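You operate a simulated robot arm through the tools that you are given. There is no shell and no other tool. Be economical: measure what you need, move in short steps, check, and stop when the job is done.

You are at the controls of a simulated robot arm. One attempt, no reset.

TASK
Take the green battery from the folding table top and put it on top of the wrapped present.
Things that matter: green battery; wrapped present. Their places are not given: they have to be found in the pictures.

The check looks at the end state, three seconds after you hand in, the way a careful person would. Anything else that was tipped, shoved, dropped, spilled or broken makes it a failure.

THE ROBOT
A 7-joint arm with a two-finger parallel gripper, fixed in place. Base frame: the origin is at the foot of the arm, x ahead of it, y to its left, z up; the work surface is at about z = 800. Readings come in mm, degrees, newtons and seconds.
With the tool pointing down near the work surface it reaches from about 240 to 680 mm from the base axis. Its first joint turns from -66.0 to 66.0 degrees. Payload 2.4 kg.
Tool frame: the origin (TCP) lies between the finger pads and is the grasp point; the fingertips stand 30 mm ahead of it; z points along the fingers, y is the line along which they close. Largest opening 94 mm; finger width 28, thickness 10; the body of the gripper, 50 by 96 mm, starts 55 mm behind the TCP.
Orientation is told as [roll, pitch, yaw] about the base's x, y, z axes, in that order, counted from this pose: with the fingers straight down and closing along the base's y, the tool's x points along the base's -x, its y along +y and its z along -z.

THE INTERFACE
- The arm moves only by the tool nudge_tool. Its arguments are lists of equal length, an entry for each row: "slide": the shift along the tool's x, y, z in units of 500 mm (1.0 is 500 mm), a list of three; "delta_rot": the turn, a rotation vector about the tool's x, y, z in units of 60 degrees (1.0 is 60 degrees), a list of three; "gripper": the finger opening in mm, from 0 to 94. In form: {"slide": [[tx, ty, tz], ...], "delta_rot": [[ax, ay, az], ...], "gripper": [gripper, ...]}. A call has 1 to 10 rows; each row is the pose to reach, as a shift and turn from the pose commanded when the call began, along the tool's axes at that moment. A call with a number of a shift or a turn outside -1 to 1 is refused whole. Each row takes 0.2 s and may step no farther than 50 mm and 8.6 degrees from the row before; otherwise, or with a gripper value out of range, the whole call is refused. Where a pose cannot be reached the arm comes as near as it can. A force on the tool above 40 N (or 10 N above the force at the start of the call, whichever is more), or a blocked arm, ends the call early, and 0.2 s more pass. Each finger travels about 153 mm/s and halts on what it meets, pressing with about 22 N; the grip force reading is that of the motor and also rises with nothing between the fingers. The clock runs only during rows and for 0.2 s after the last one: add rows that repeat a pose to give the fingers time. It gives the time, the measured TCP pose, the force on the tool (base axes), the opening and the grip force at its end, in the units of the frame above (readings bear some noise).
- Cameras (640 x 400 px; columns grow to the right, rows downward): "scene" is fixed at [26.6, 458.8, 1456.9]; the picture's right is [-0.87, -0.50, 0.00], its down [-0.22, 0.38, -0.90] and it looks along [0.45, -0.78, -0.44] (base axes); focal length 356 px, centre (320, 200). "wrist" rides on the gripper at [-37, 0, -58] in the tool frame; the picture's right is [0.00, -1.00, 0.00], its down [0.97, 0.00, -0.24] and it looks along [0.24, 0.00, 0.97] (tool axes); focal length 218 px, centre (320, 200).
- get_image(camera): a new picture of that camera. No time passes.
- point_at(camera, pixels): for up to 12 pixels [column, row] of the newest picture of that camera ("zoom" is the newest enlarged one), the place [x, y, z] in the base frame of the surface seen there, good to about 2 mm. No time passes.
- enlarge(camera, box): a new picture of the part [left, top, right, bottom] of that camera's present view, enlarged. No time passes.
- hand_in(): hands the job in; it is judged then, once.

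Keep the steps short. Do not move on a guess: measure, check each grasp and each placing, and mend mistakes. In all there are 60 turns and 20 pictures (those below and enlarged ones count). Leave the gripper open and the arm clear of the work at the hand-in unless told otherwise, and finish with a single line.

The tools are called by a JSON object that holds its "method" and its "body". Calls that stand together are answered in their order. nudge_tool: Moves the arm, as the interface text tells. Its arguments: {"type":"object","properties":{"slide":{"type":"array","items":{"type":"array","items":{"type":"number"}}},"delta_rot":{"type":"array","items":{"type":"array","items":{"type":"number"}}},"gripper":{"type":"array","items":{"type":"number"}}},"required":["slide","delta_rot","gripper"]} The other tools are called the same way: get_image (camera) takes a picture; point_at (camera, pixels) gives the place of the surface under pixels of a picture; enlarge (camera, box) takes an enlarged picture of a part of a camera's view; hand_in () hands the job in.

At the start:

```text
time_s: 0.0
position: [256.1, -322.5, 1054.4]
tool_rot: [0.1, 0.0, 0.0]
ft_force: [-0.6, 0.1, 0.5]
grip_width: 93.9
grasp_force: 0.1
```

scene: 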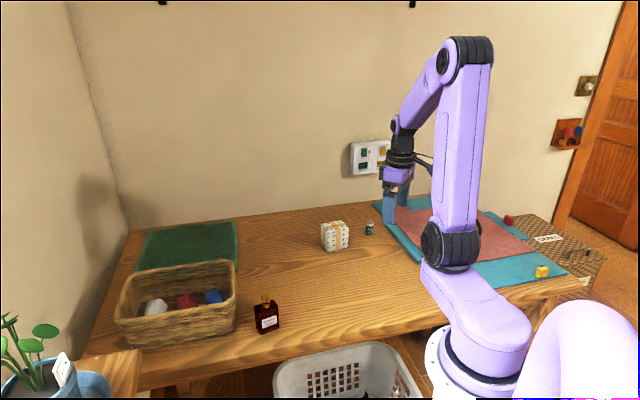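
wrist: 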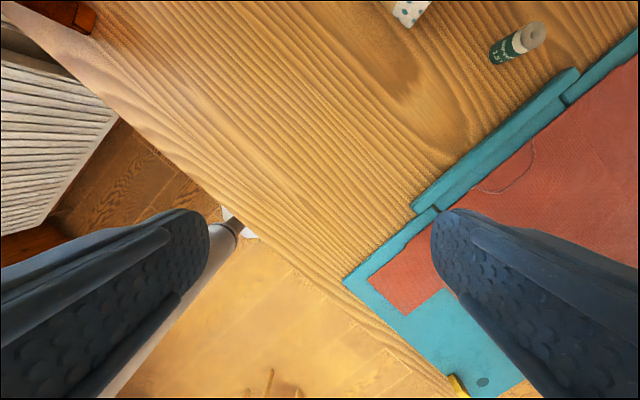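

The white wrapped present shows near scene (335,236) and a small green cylinder near (369,228). I'll enlarge that area and measure.

{"method": "enlarge", "body": {"camera": "scene", "box": [300, 200, 396, 260]}}

{"method": "point_at", "body": {"camera": "wrist", "pixels": [[534, 34], [524, 36], [505, 50], [497, 64], [545, 30], [480, 80], [410, 10]]}}

```text
6.67 times, centred on (348, 230) of scene
```

zoom: 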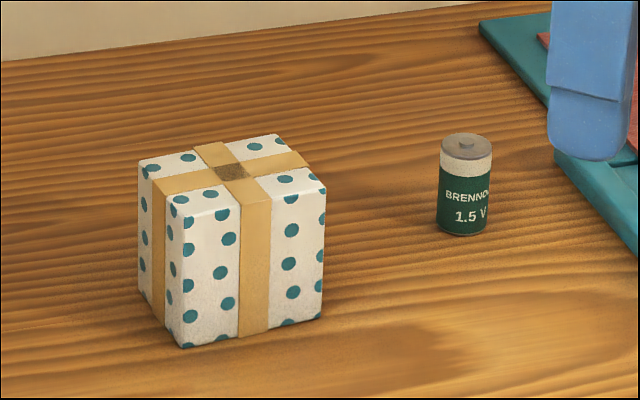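

```text
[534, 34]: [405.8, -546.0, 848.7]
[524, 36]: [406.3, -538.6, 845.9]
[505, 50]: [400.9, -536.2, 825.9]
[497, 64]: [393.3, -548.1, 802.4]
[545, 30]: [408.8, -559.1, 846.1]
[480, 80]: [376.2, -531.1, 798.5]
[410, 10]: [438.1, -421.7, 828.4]
```

The battery stands upright, and the box top is flat. I'll measure the battery top and side, and the box corners, from the zoom.

{"method": "point_at", "body": {"camera": "zoom", "pixels": [[445, 146], [487, 146], [466, 152], [450, 138], [480, 138], [463, 228], [145, 162], [275, 138], [322, 186], [178, 210], [232, 172], [180, 340]]}}

```text
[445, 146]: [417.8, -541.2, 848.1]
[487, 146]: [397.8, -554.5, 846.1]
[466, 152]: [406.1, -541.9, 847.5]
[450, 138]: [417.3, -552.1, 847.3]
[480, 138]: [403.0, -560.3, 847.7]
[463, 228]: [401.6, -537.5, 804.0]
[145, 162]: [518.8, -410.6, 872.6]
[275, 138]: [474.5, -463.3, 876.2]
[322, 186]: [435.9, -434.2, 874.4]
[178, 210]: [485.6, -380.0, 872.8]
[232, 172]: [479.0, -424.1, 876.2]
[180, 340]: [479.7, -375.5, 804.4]
```

Battery centre is about (408,-549), top 848, diameter about 26 mm. Box top centre is about (478,-422), z about 875. Next I measure the wall behind and the mat edge for clearance.

{"method": "point_at", "body": {"camera": "scene", "pixels": [[372, 203], [376, 212], [384, 220], [360, 190], [352, 175], [340, 205], [362, 200]]}}

{"method": "point_at", "body": {"camera": "wrist", "pixels": [[570, 75], [572, 90], [600, 60], [630, 40], [440, 200]]}}

```text
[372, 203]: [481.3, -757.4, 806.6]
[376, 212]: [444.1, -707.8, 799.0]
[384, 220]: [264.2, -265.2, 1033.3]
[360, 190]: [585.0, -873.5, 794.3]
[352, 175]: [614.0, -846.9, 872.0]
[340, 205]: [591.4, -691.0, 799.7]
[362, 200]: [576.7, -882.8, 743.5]
```

```text
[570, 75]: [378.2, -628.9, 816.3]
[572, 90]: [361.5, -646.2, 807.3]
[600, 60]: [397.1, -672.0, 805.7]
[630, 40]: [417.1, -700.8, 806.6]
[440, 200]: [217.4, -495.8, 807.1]
```

There's a raised rim (z about 816) some 40 mm radially beyond the battery, so I'll close tangentially (yaw about -50) with a modest opening. I'm moving above the battery to TCP z about 950.

{"method": "nudge_tool", "body": {"slide": [[-0.0434, -0.0647, 0.0297], [-0.0868, -0.1294, 0.0594], [-0.1302, -0.1941, 0.0891], [-0.1736, -0.2589, 0.1189], [-0.217, -0.3236, 0.1486], [-0.2604, -0.3883, 0.1783], [-0.3038, -0.453, 0.208], [-0.3038, -0.453, 0.208]], "delta_rot": [[0, 0, 0.119], [0, 0, 0.238], [0, 0, 0.357], [0, 0, 0.476], [0, 0, 0.595], [0, 0, 0.714], [0, 0, 0.833], [0, 0, 0.833]], "gripper": [60, 60, 60, 60, 60, 60, 60, 60]}}

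{"method": "get_image", "body": {"camera": "wrist"}}

```text
time_s: 1.8
position: [408.6, -549.6, 950.0]
tool_rot: [0.0, 0.1, -50.1]
ft_force: [-0.4, 0.0, -0.7]
grip_width: 60.0
grasp_force: 0.1
```

```text
16 pictures are left
```

wrist: 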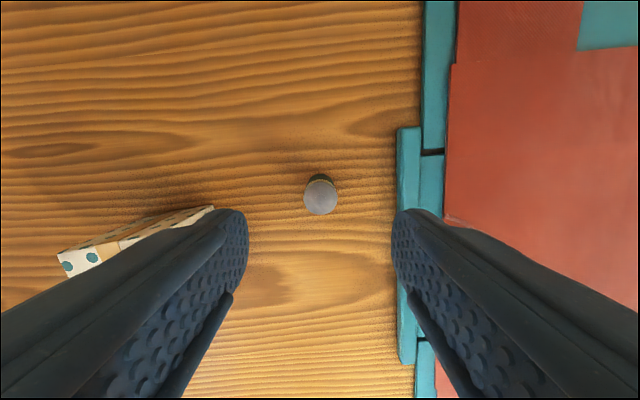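

The mat rim actually lies along the finger closing axis to the right (column about 400). I'll measure the rim, the box side and the battery here.

{"method": "point_at", "body": {"camera": "wrist", "pixels": [[399, 150], [410, 150], [396, 195], [430, 170], [320, 205], [306, 200], [335, 200], [320, 190], [320, 213], [210, 208], [385, 190]]}}

```text
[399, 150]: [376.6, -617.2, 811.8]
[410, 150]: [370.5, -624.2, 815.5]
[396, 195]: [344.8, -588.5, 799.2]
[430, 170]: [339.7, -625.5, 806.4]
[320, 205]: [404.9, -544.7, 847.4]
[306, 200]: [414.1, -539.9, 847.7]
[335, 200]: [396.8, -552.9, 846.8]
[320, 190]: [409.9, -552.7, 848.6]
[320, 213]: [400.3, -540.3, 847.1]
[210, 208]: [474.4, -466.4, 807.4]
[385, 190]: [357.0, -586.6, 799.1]
```

The battery centre is about (407,-548.5), within 2 mm of the tool axis. The rim is 68 mm away and the finger's outer face 40 mm, so there's room. I'm descending to TCP z 836.

{"method": "nudge_tool", "body": {"slide": [[0, 0, 0.08], [0, 0, 0.15], [0, 0, 0.2], [0, 0, 0.228], [0, 0, 0.228]], "delta_rot": [[0, 0, 0], [0, 0, 0], [0, 0, 0], [0, 0, 0], [0, 0, 0]], "gripper": [60, 60, 60, 60, 60]}}

{"method": "get_image", "body": {"camera": "wrist"}}

```text
time_s: 3.0
position: [408.1, -549.3, 835.4]
tool_rot: [0.1, 0.0, -50.0]
ft_force: [0.5, 0.9, -0.8]
grip_width: 59.9
grasp_force: 0.0
```

```text
15 pictures are left
```

wrist: 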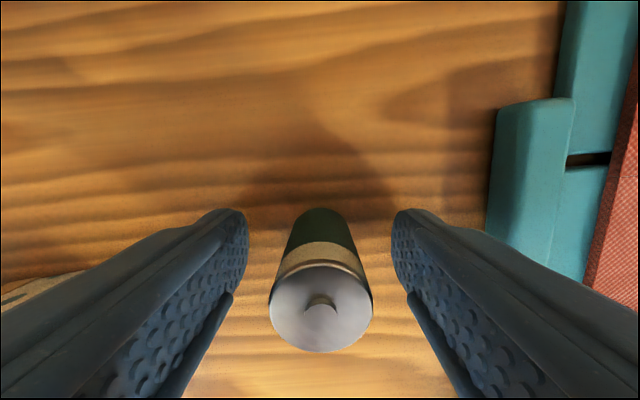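

The battery stands centred between the fingers. I'm closing gradually so that it isn't knocked.

{"method": "nudge_tool", "body": {"slide": [[0, 0, 0], [0, 0, 0], [0, 0, 0], [0, 0, 0], [0, 0, 0], [0, 0, 0]], "delta_rot": [[0, 0, 0], [0, 0, 0], [0, 0, 0], [0, 0, 0], [0, 0, 0], [0, 0, 0]], "gripper": [40, 32, 26, 20, 14, 14]}}

```text
time_s: 4.4
position: [408.1, -549.8, 835.1]
tool_rot: [0.0, 0.1, -50.1]
ft_force: [0.5, -0.2, 0.0]
grip_width: 25.2
grasp_force: 21.8
```

The fingers halted at 25.2 mm with 21.8 N, so it's gripped. I'm lifting straight up 115 mm and looking.

{"method": "nudge_tool", "body": {"slide": [[0, 0, -0.03], [0, 0, -0.09], [0, 0, -0.16], [0, 0, -0.23], [0, 0, -0.23]], "delta_rot": [[0, 0, 0], [0, 0, 0], [0, 0, 0], [0, 0, 0], [0, 0, 0]], "gripper": [10, 10, 10, 10, 10]}}

{"method": "get_image", "body": {"camera": "wrist"}}

{"method": "enlarge", "body": {"camera": "scene", "box": [300, 160, 428, 240]}}

```text
time_s: 5.6
position: [406.1, -547.8, 951.6]
tool_rot: [0.0, 0.0, -50.0]
ft_force: [0.5, -0.4, -0.2]
grip_width: 25.0
grasp_force: 21.8
```

```text
14 pictures are left
```

wrist: 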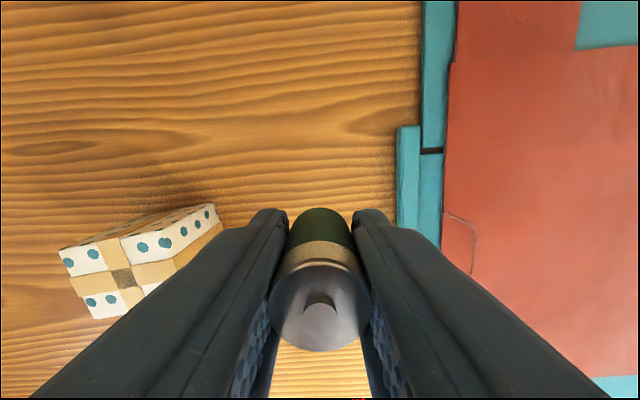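

```text
5.00 times, centred on (364, 200) of scene
```

zoom: 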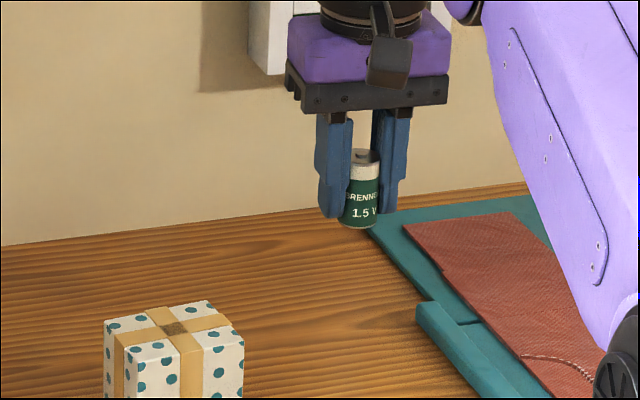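

The battery is held upright. Its bottom is at about z 916, above the box top at 876. I'm sliding level to over the box centre (478.5,-422.5).

{"method": "nudge_tool", "body": {"slide": [[0.0203, 0.0543, 0], [0.0406, 0.1086, 0], [0.061, 0.163, 0], [0.0813, 0.2173, 0], [0.1016, 0.2716, 0], [0.1016, 0.2716, 0]], "delta_rot": [[0, 0, 0], [0, 0, 0], [0, 0, 0], [0, 0, 0], [0, 0, 0], [0, 0, 0]], "gripper": [10, 10, 10, 10, 10, 10]}}

{"method": "enlarge", "body": {"camera": "scene", "box": [280, 180, 392, 250]}}

{"method": "get_image", "body": {"camera": "wrist"}}

```text
time_s: 7.0
position: [481.2, -421.5, 952.0]
tool_rot: [0.0, 0.0, -50.0]
ft_force: [1.4, -0.1, -1.5]
grip_width: 24.8
grasp_force: 21.9
```

```text
5.71 times, centred on (336, 215) of scene
```

zoom: 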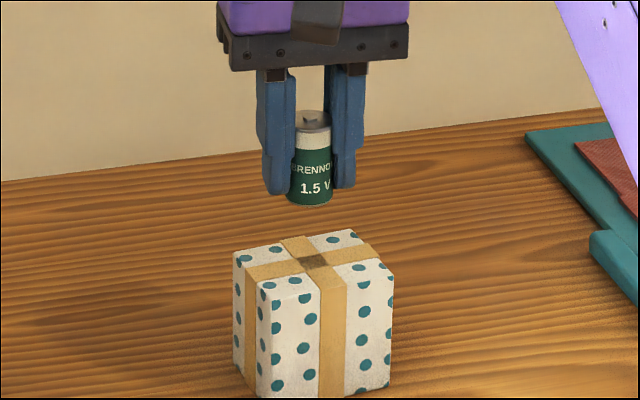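

```text
11 pictures are left
```

wrist: 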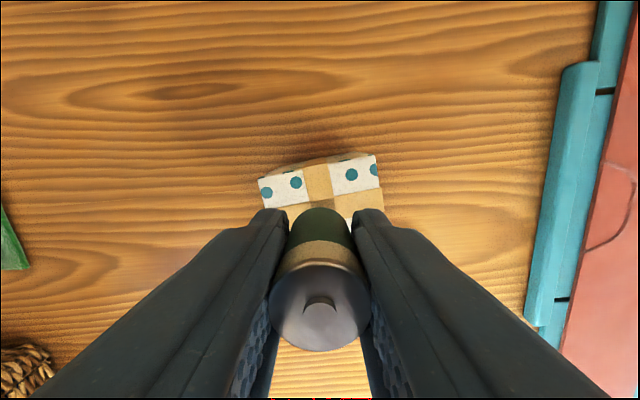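

It's over the centre of the box. I'm lowering 35 mm, then I'll go gently to contact.

{"method": "nudge_tool", "body": {"slide": [[0.003, 0, 0.03], [0.003, 0, 0.06], [0.003, 0, 0.07], [0.003, 0, 0.07]], "delta_rot": [[0, 0, 0], [0, 0, 0], [0, 0, 0], [0, 0, 0]], "gripper": [10, 10, 10, 10]}}

{"method": "enlarge", "body": {"camera": "scene", "box": [296, 190, 376, 240]}}

```text
time_s: 8.0
position: [479.2, -421.2, 915.1]
tool_rot: [0.1, 0.0, -50.0]
ft_force: [-0.4, -0.2, -0.6]
grip_width: 25.0
grasp_force: 22.1
```

```text
8.00 times, centred on (336, 215) of scene
```

zoom: 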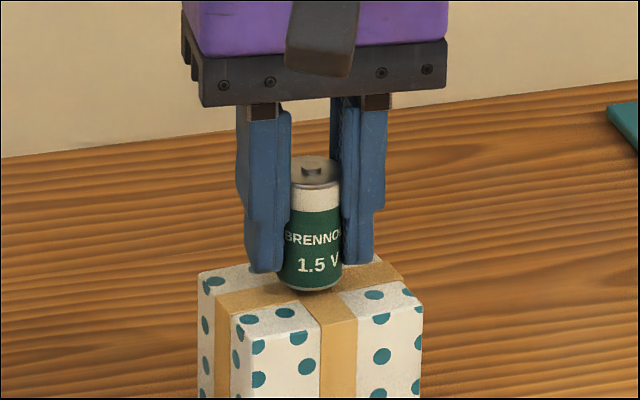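

The gap is only a few mm. I'm lowering in 1 mm steps and watching the force.

{"method": "nudge_tool", "body": {"slide": [[0, 0, 0.002], [0, 0, 0.004], [0, 0, 0.006], [0, 0, 0.006]], "delta_rot": [[0, 0, 0], [0, 0, 0], [0, 0, 0], [0, 0, 0]], "gripper": [10, 10, 10, 10]}}

```text
time_s: 9.0
position: [477.9, -421.0, 912.9]
tool_rot: [0.0, 0.0, -50.0]
ft_force: [0.7, -0.7, -0.8]
grip_width: 25.0
grasp_force: 22.2
```

No contact yet, so 1 mm more.

{"method": "nudge_tool", "body": {"slide": [[0, 0, 0.002], [0, 0, 0.002]], "delta_rot": [[0, 0, 0], [0, 0, 0]], "gripper": [10, 10]}}

```text
time_s: 9.6
position: [478.6, -421.9, 913.1]
tool_rot: [0.0, 0.0, -49.9]
ft_force: [-0.5, -0.6, -0.4]
grip_width: 24.8
grasp_force: 22.1
```

Still no force. Another 1 mm.

{"method": "nudge_tool", "body": {"slide": [[0, 0, 0.002], [0, 0, 0.002]], "delta_rot": [[0, 0, 0], [0, 0, 0]], "gripper": [10, 10]}}

{"method": "enlarge", "body": {"camera": "scene", "box": [316, 205, 356, 230]}}

```text
time_s: 10.2
position: [479.1, -421.5, 911.6]
tool_rot: [0.0, 0.0, -50.1]
ft_force: [-0.7, 0.2, -0.8]
grip_width: 24.8
grasp_force: 22.3
```

```text
16.00 times, centred on (336, 218) of scene
```

zoom: 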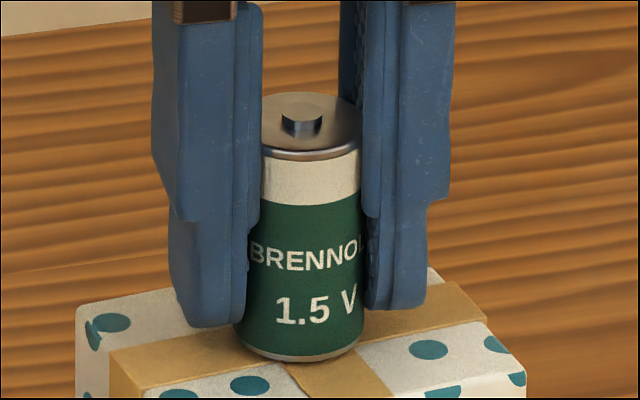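

It's nearly touching. Another 1 mm.

{"method": "nudge_tool", "body": {"slide": [[0, 0, 0.001], [0, 0, 0.002], [0, 0, 0.002]], "delta_rot": [[0, 0, 0], [0, 0, 0], [0, 0, 0]], "gripper": [10, 10, 10]}}

```text
time_s: 11.0
position: [478.6, -421.9, 910.9]
tool_rot: [0.0, 0.0, -50.0]
ft_force: [0.8, -0.4, -0.8]
grip_width: 24.8
grasp_force: 22.3
```

Still no force. 1 mm more.

{"method": "nudge_tool", "body": {"slide": [[0, 0, 0.001], [0, 0, 0.002], [0, 0, 0.002]], "delta_rot": [[0, 0, 0], [0, 0, 0], [0, 0, 0]], "gripper": [10, 10, 10]}}

```text
time_s: 11.8
position: [478.7, -420.8, 910.2]
tool_rot: [0.0, 0.0, -49.9]
ft_force: [0.5, -0.2, -1.1]
grip_width: 25.1
grasp_force: 22.0
```

No force yet. 1 mm more.

{"method": "nudge_tool", "body": {"slide": [[0, 0, 0.001], [0, 0, 0.002], [0, 0, 0.002]], "delta_rot": [[0, 0, 0], [0, 0, 0], [0, 0, 0]], "gripper": [10, 10, 10]}}

{"method": "enlarge", "body": {"camera": "scene", "box": [316, 205, 356, 230]}}

```text
time_s: 12.6
position: [478.2, -421.8, 910.0]
tool_rot: [0.1, -0.1, -49.9]
ft_force: [1.3, 0.5, 9.0]
grip_width: 24.9
grasp_force: 22.0
```

```text
16.00 times, centred on (336, 218) of scene
```

zoom: 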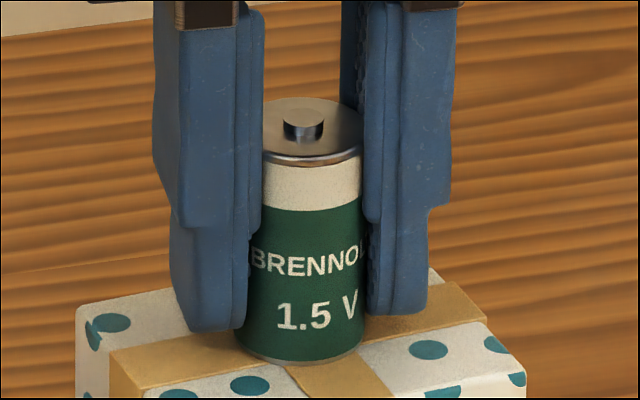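

Fz reads 9 N, so the battery is resting on the box. I'm opening gradually to 60.

{"method": "nudge_tool", "body": {"slide": [[0, 0, 0], [0, 0, 0], [0, 0, 0], [0, 0, 0], [0, 0, 0], [0, 0, 0]], "delta_rot": [[0, 0, 0], [0, 0, 0], [0, 0, 0], [0, 0, 0], [0, 0, 0], [0, 0, 0]], "gripper": [25, 28, 34, 44, 60, 60]}}

```text
time_s: 14.0
position: [477.6, -422.4, 907.8]
tool_rot: [0.0, 0.1, -50.0]
ft_force: [-0.2, 0.4, 0.2]
grip_width: 60.1
grasp_force: 0.1
```

It's released with force about 0. I'm going straight up 120 mm.

{"method": "nudge_tool", "body": {"slide": [[0, 0, -0.04], [0, 0, -0.1], [0, 0, -0.17], [0, 0, -0.24], [0, 0, -0.24]], "delta_rot": [[0, 0, 0], [0, 0, 0], [0, 0, 0], [0, 0, 0], [0, 0, 0]], "gripper": [60, 60, 60, 60, 60]}}

{"method": "get_image", "body": {"camera": "scene"}}

{"method": "enlarge", "body": {"camera": "scene", "box": [296, 195, 376, 245]}}

```text
time_s: 15.2
position: [479.5, -420.7, 1028.2]
tool_rot: [0.0, 0.0, -49.9]
ft_force: [-0.3, 0.0, -0.1]
grip_width: 60.0
grasp_force: 0.0
```

```text
7 pictures are left
```

scene: 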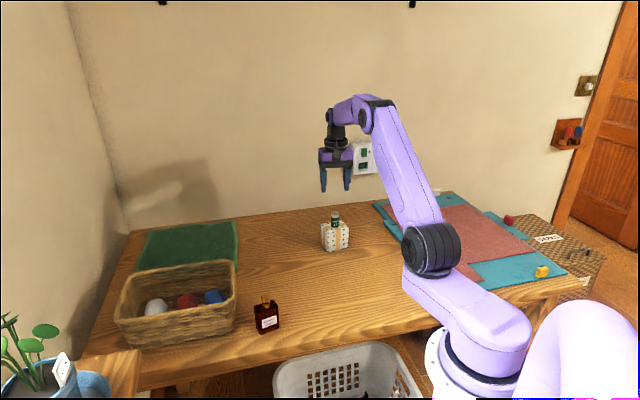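

```text
8.00 times, centred on (336, 220) of scene
```

zoom: 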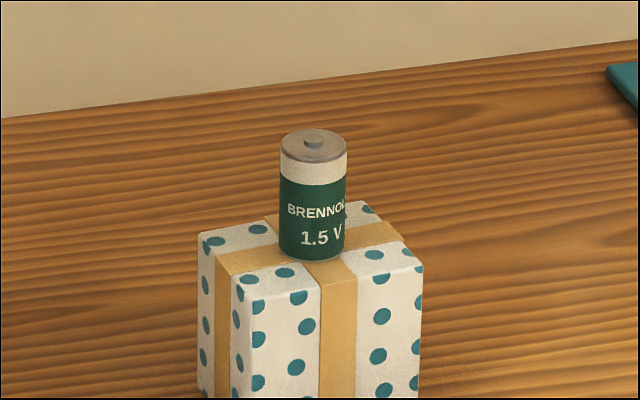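

The battery stands upright at the centre of the present, nothing else has moved, and the arm is clear with the gripper open. I'm handing in.

{"method": "hand_in", "body": {}}

```text
The job is handed in.
```

The green battery is standing upright on top of the wrapped present, with the gripper open, the arm clear and nothing else disturbed.
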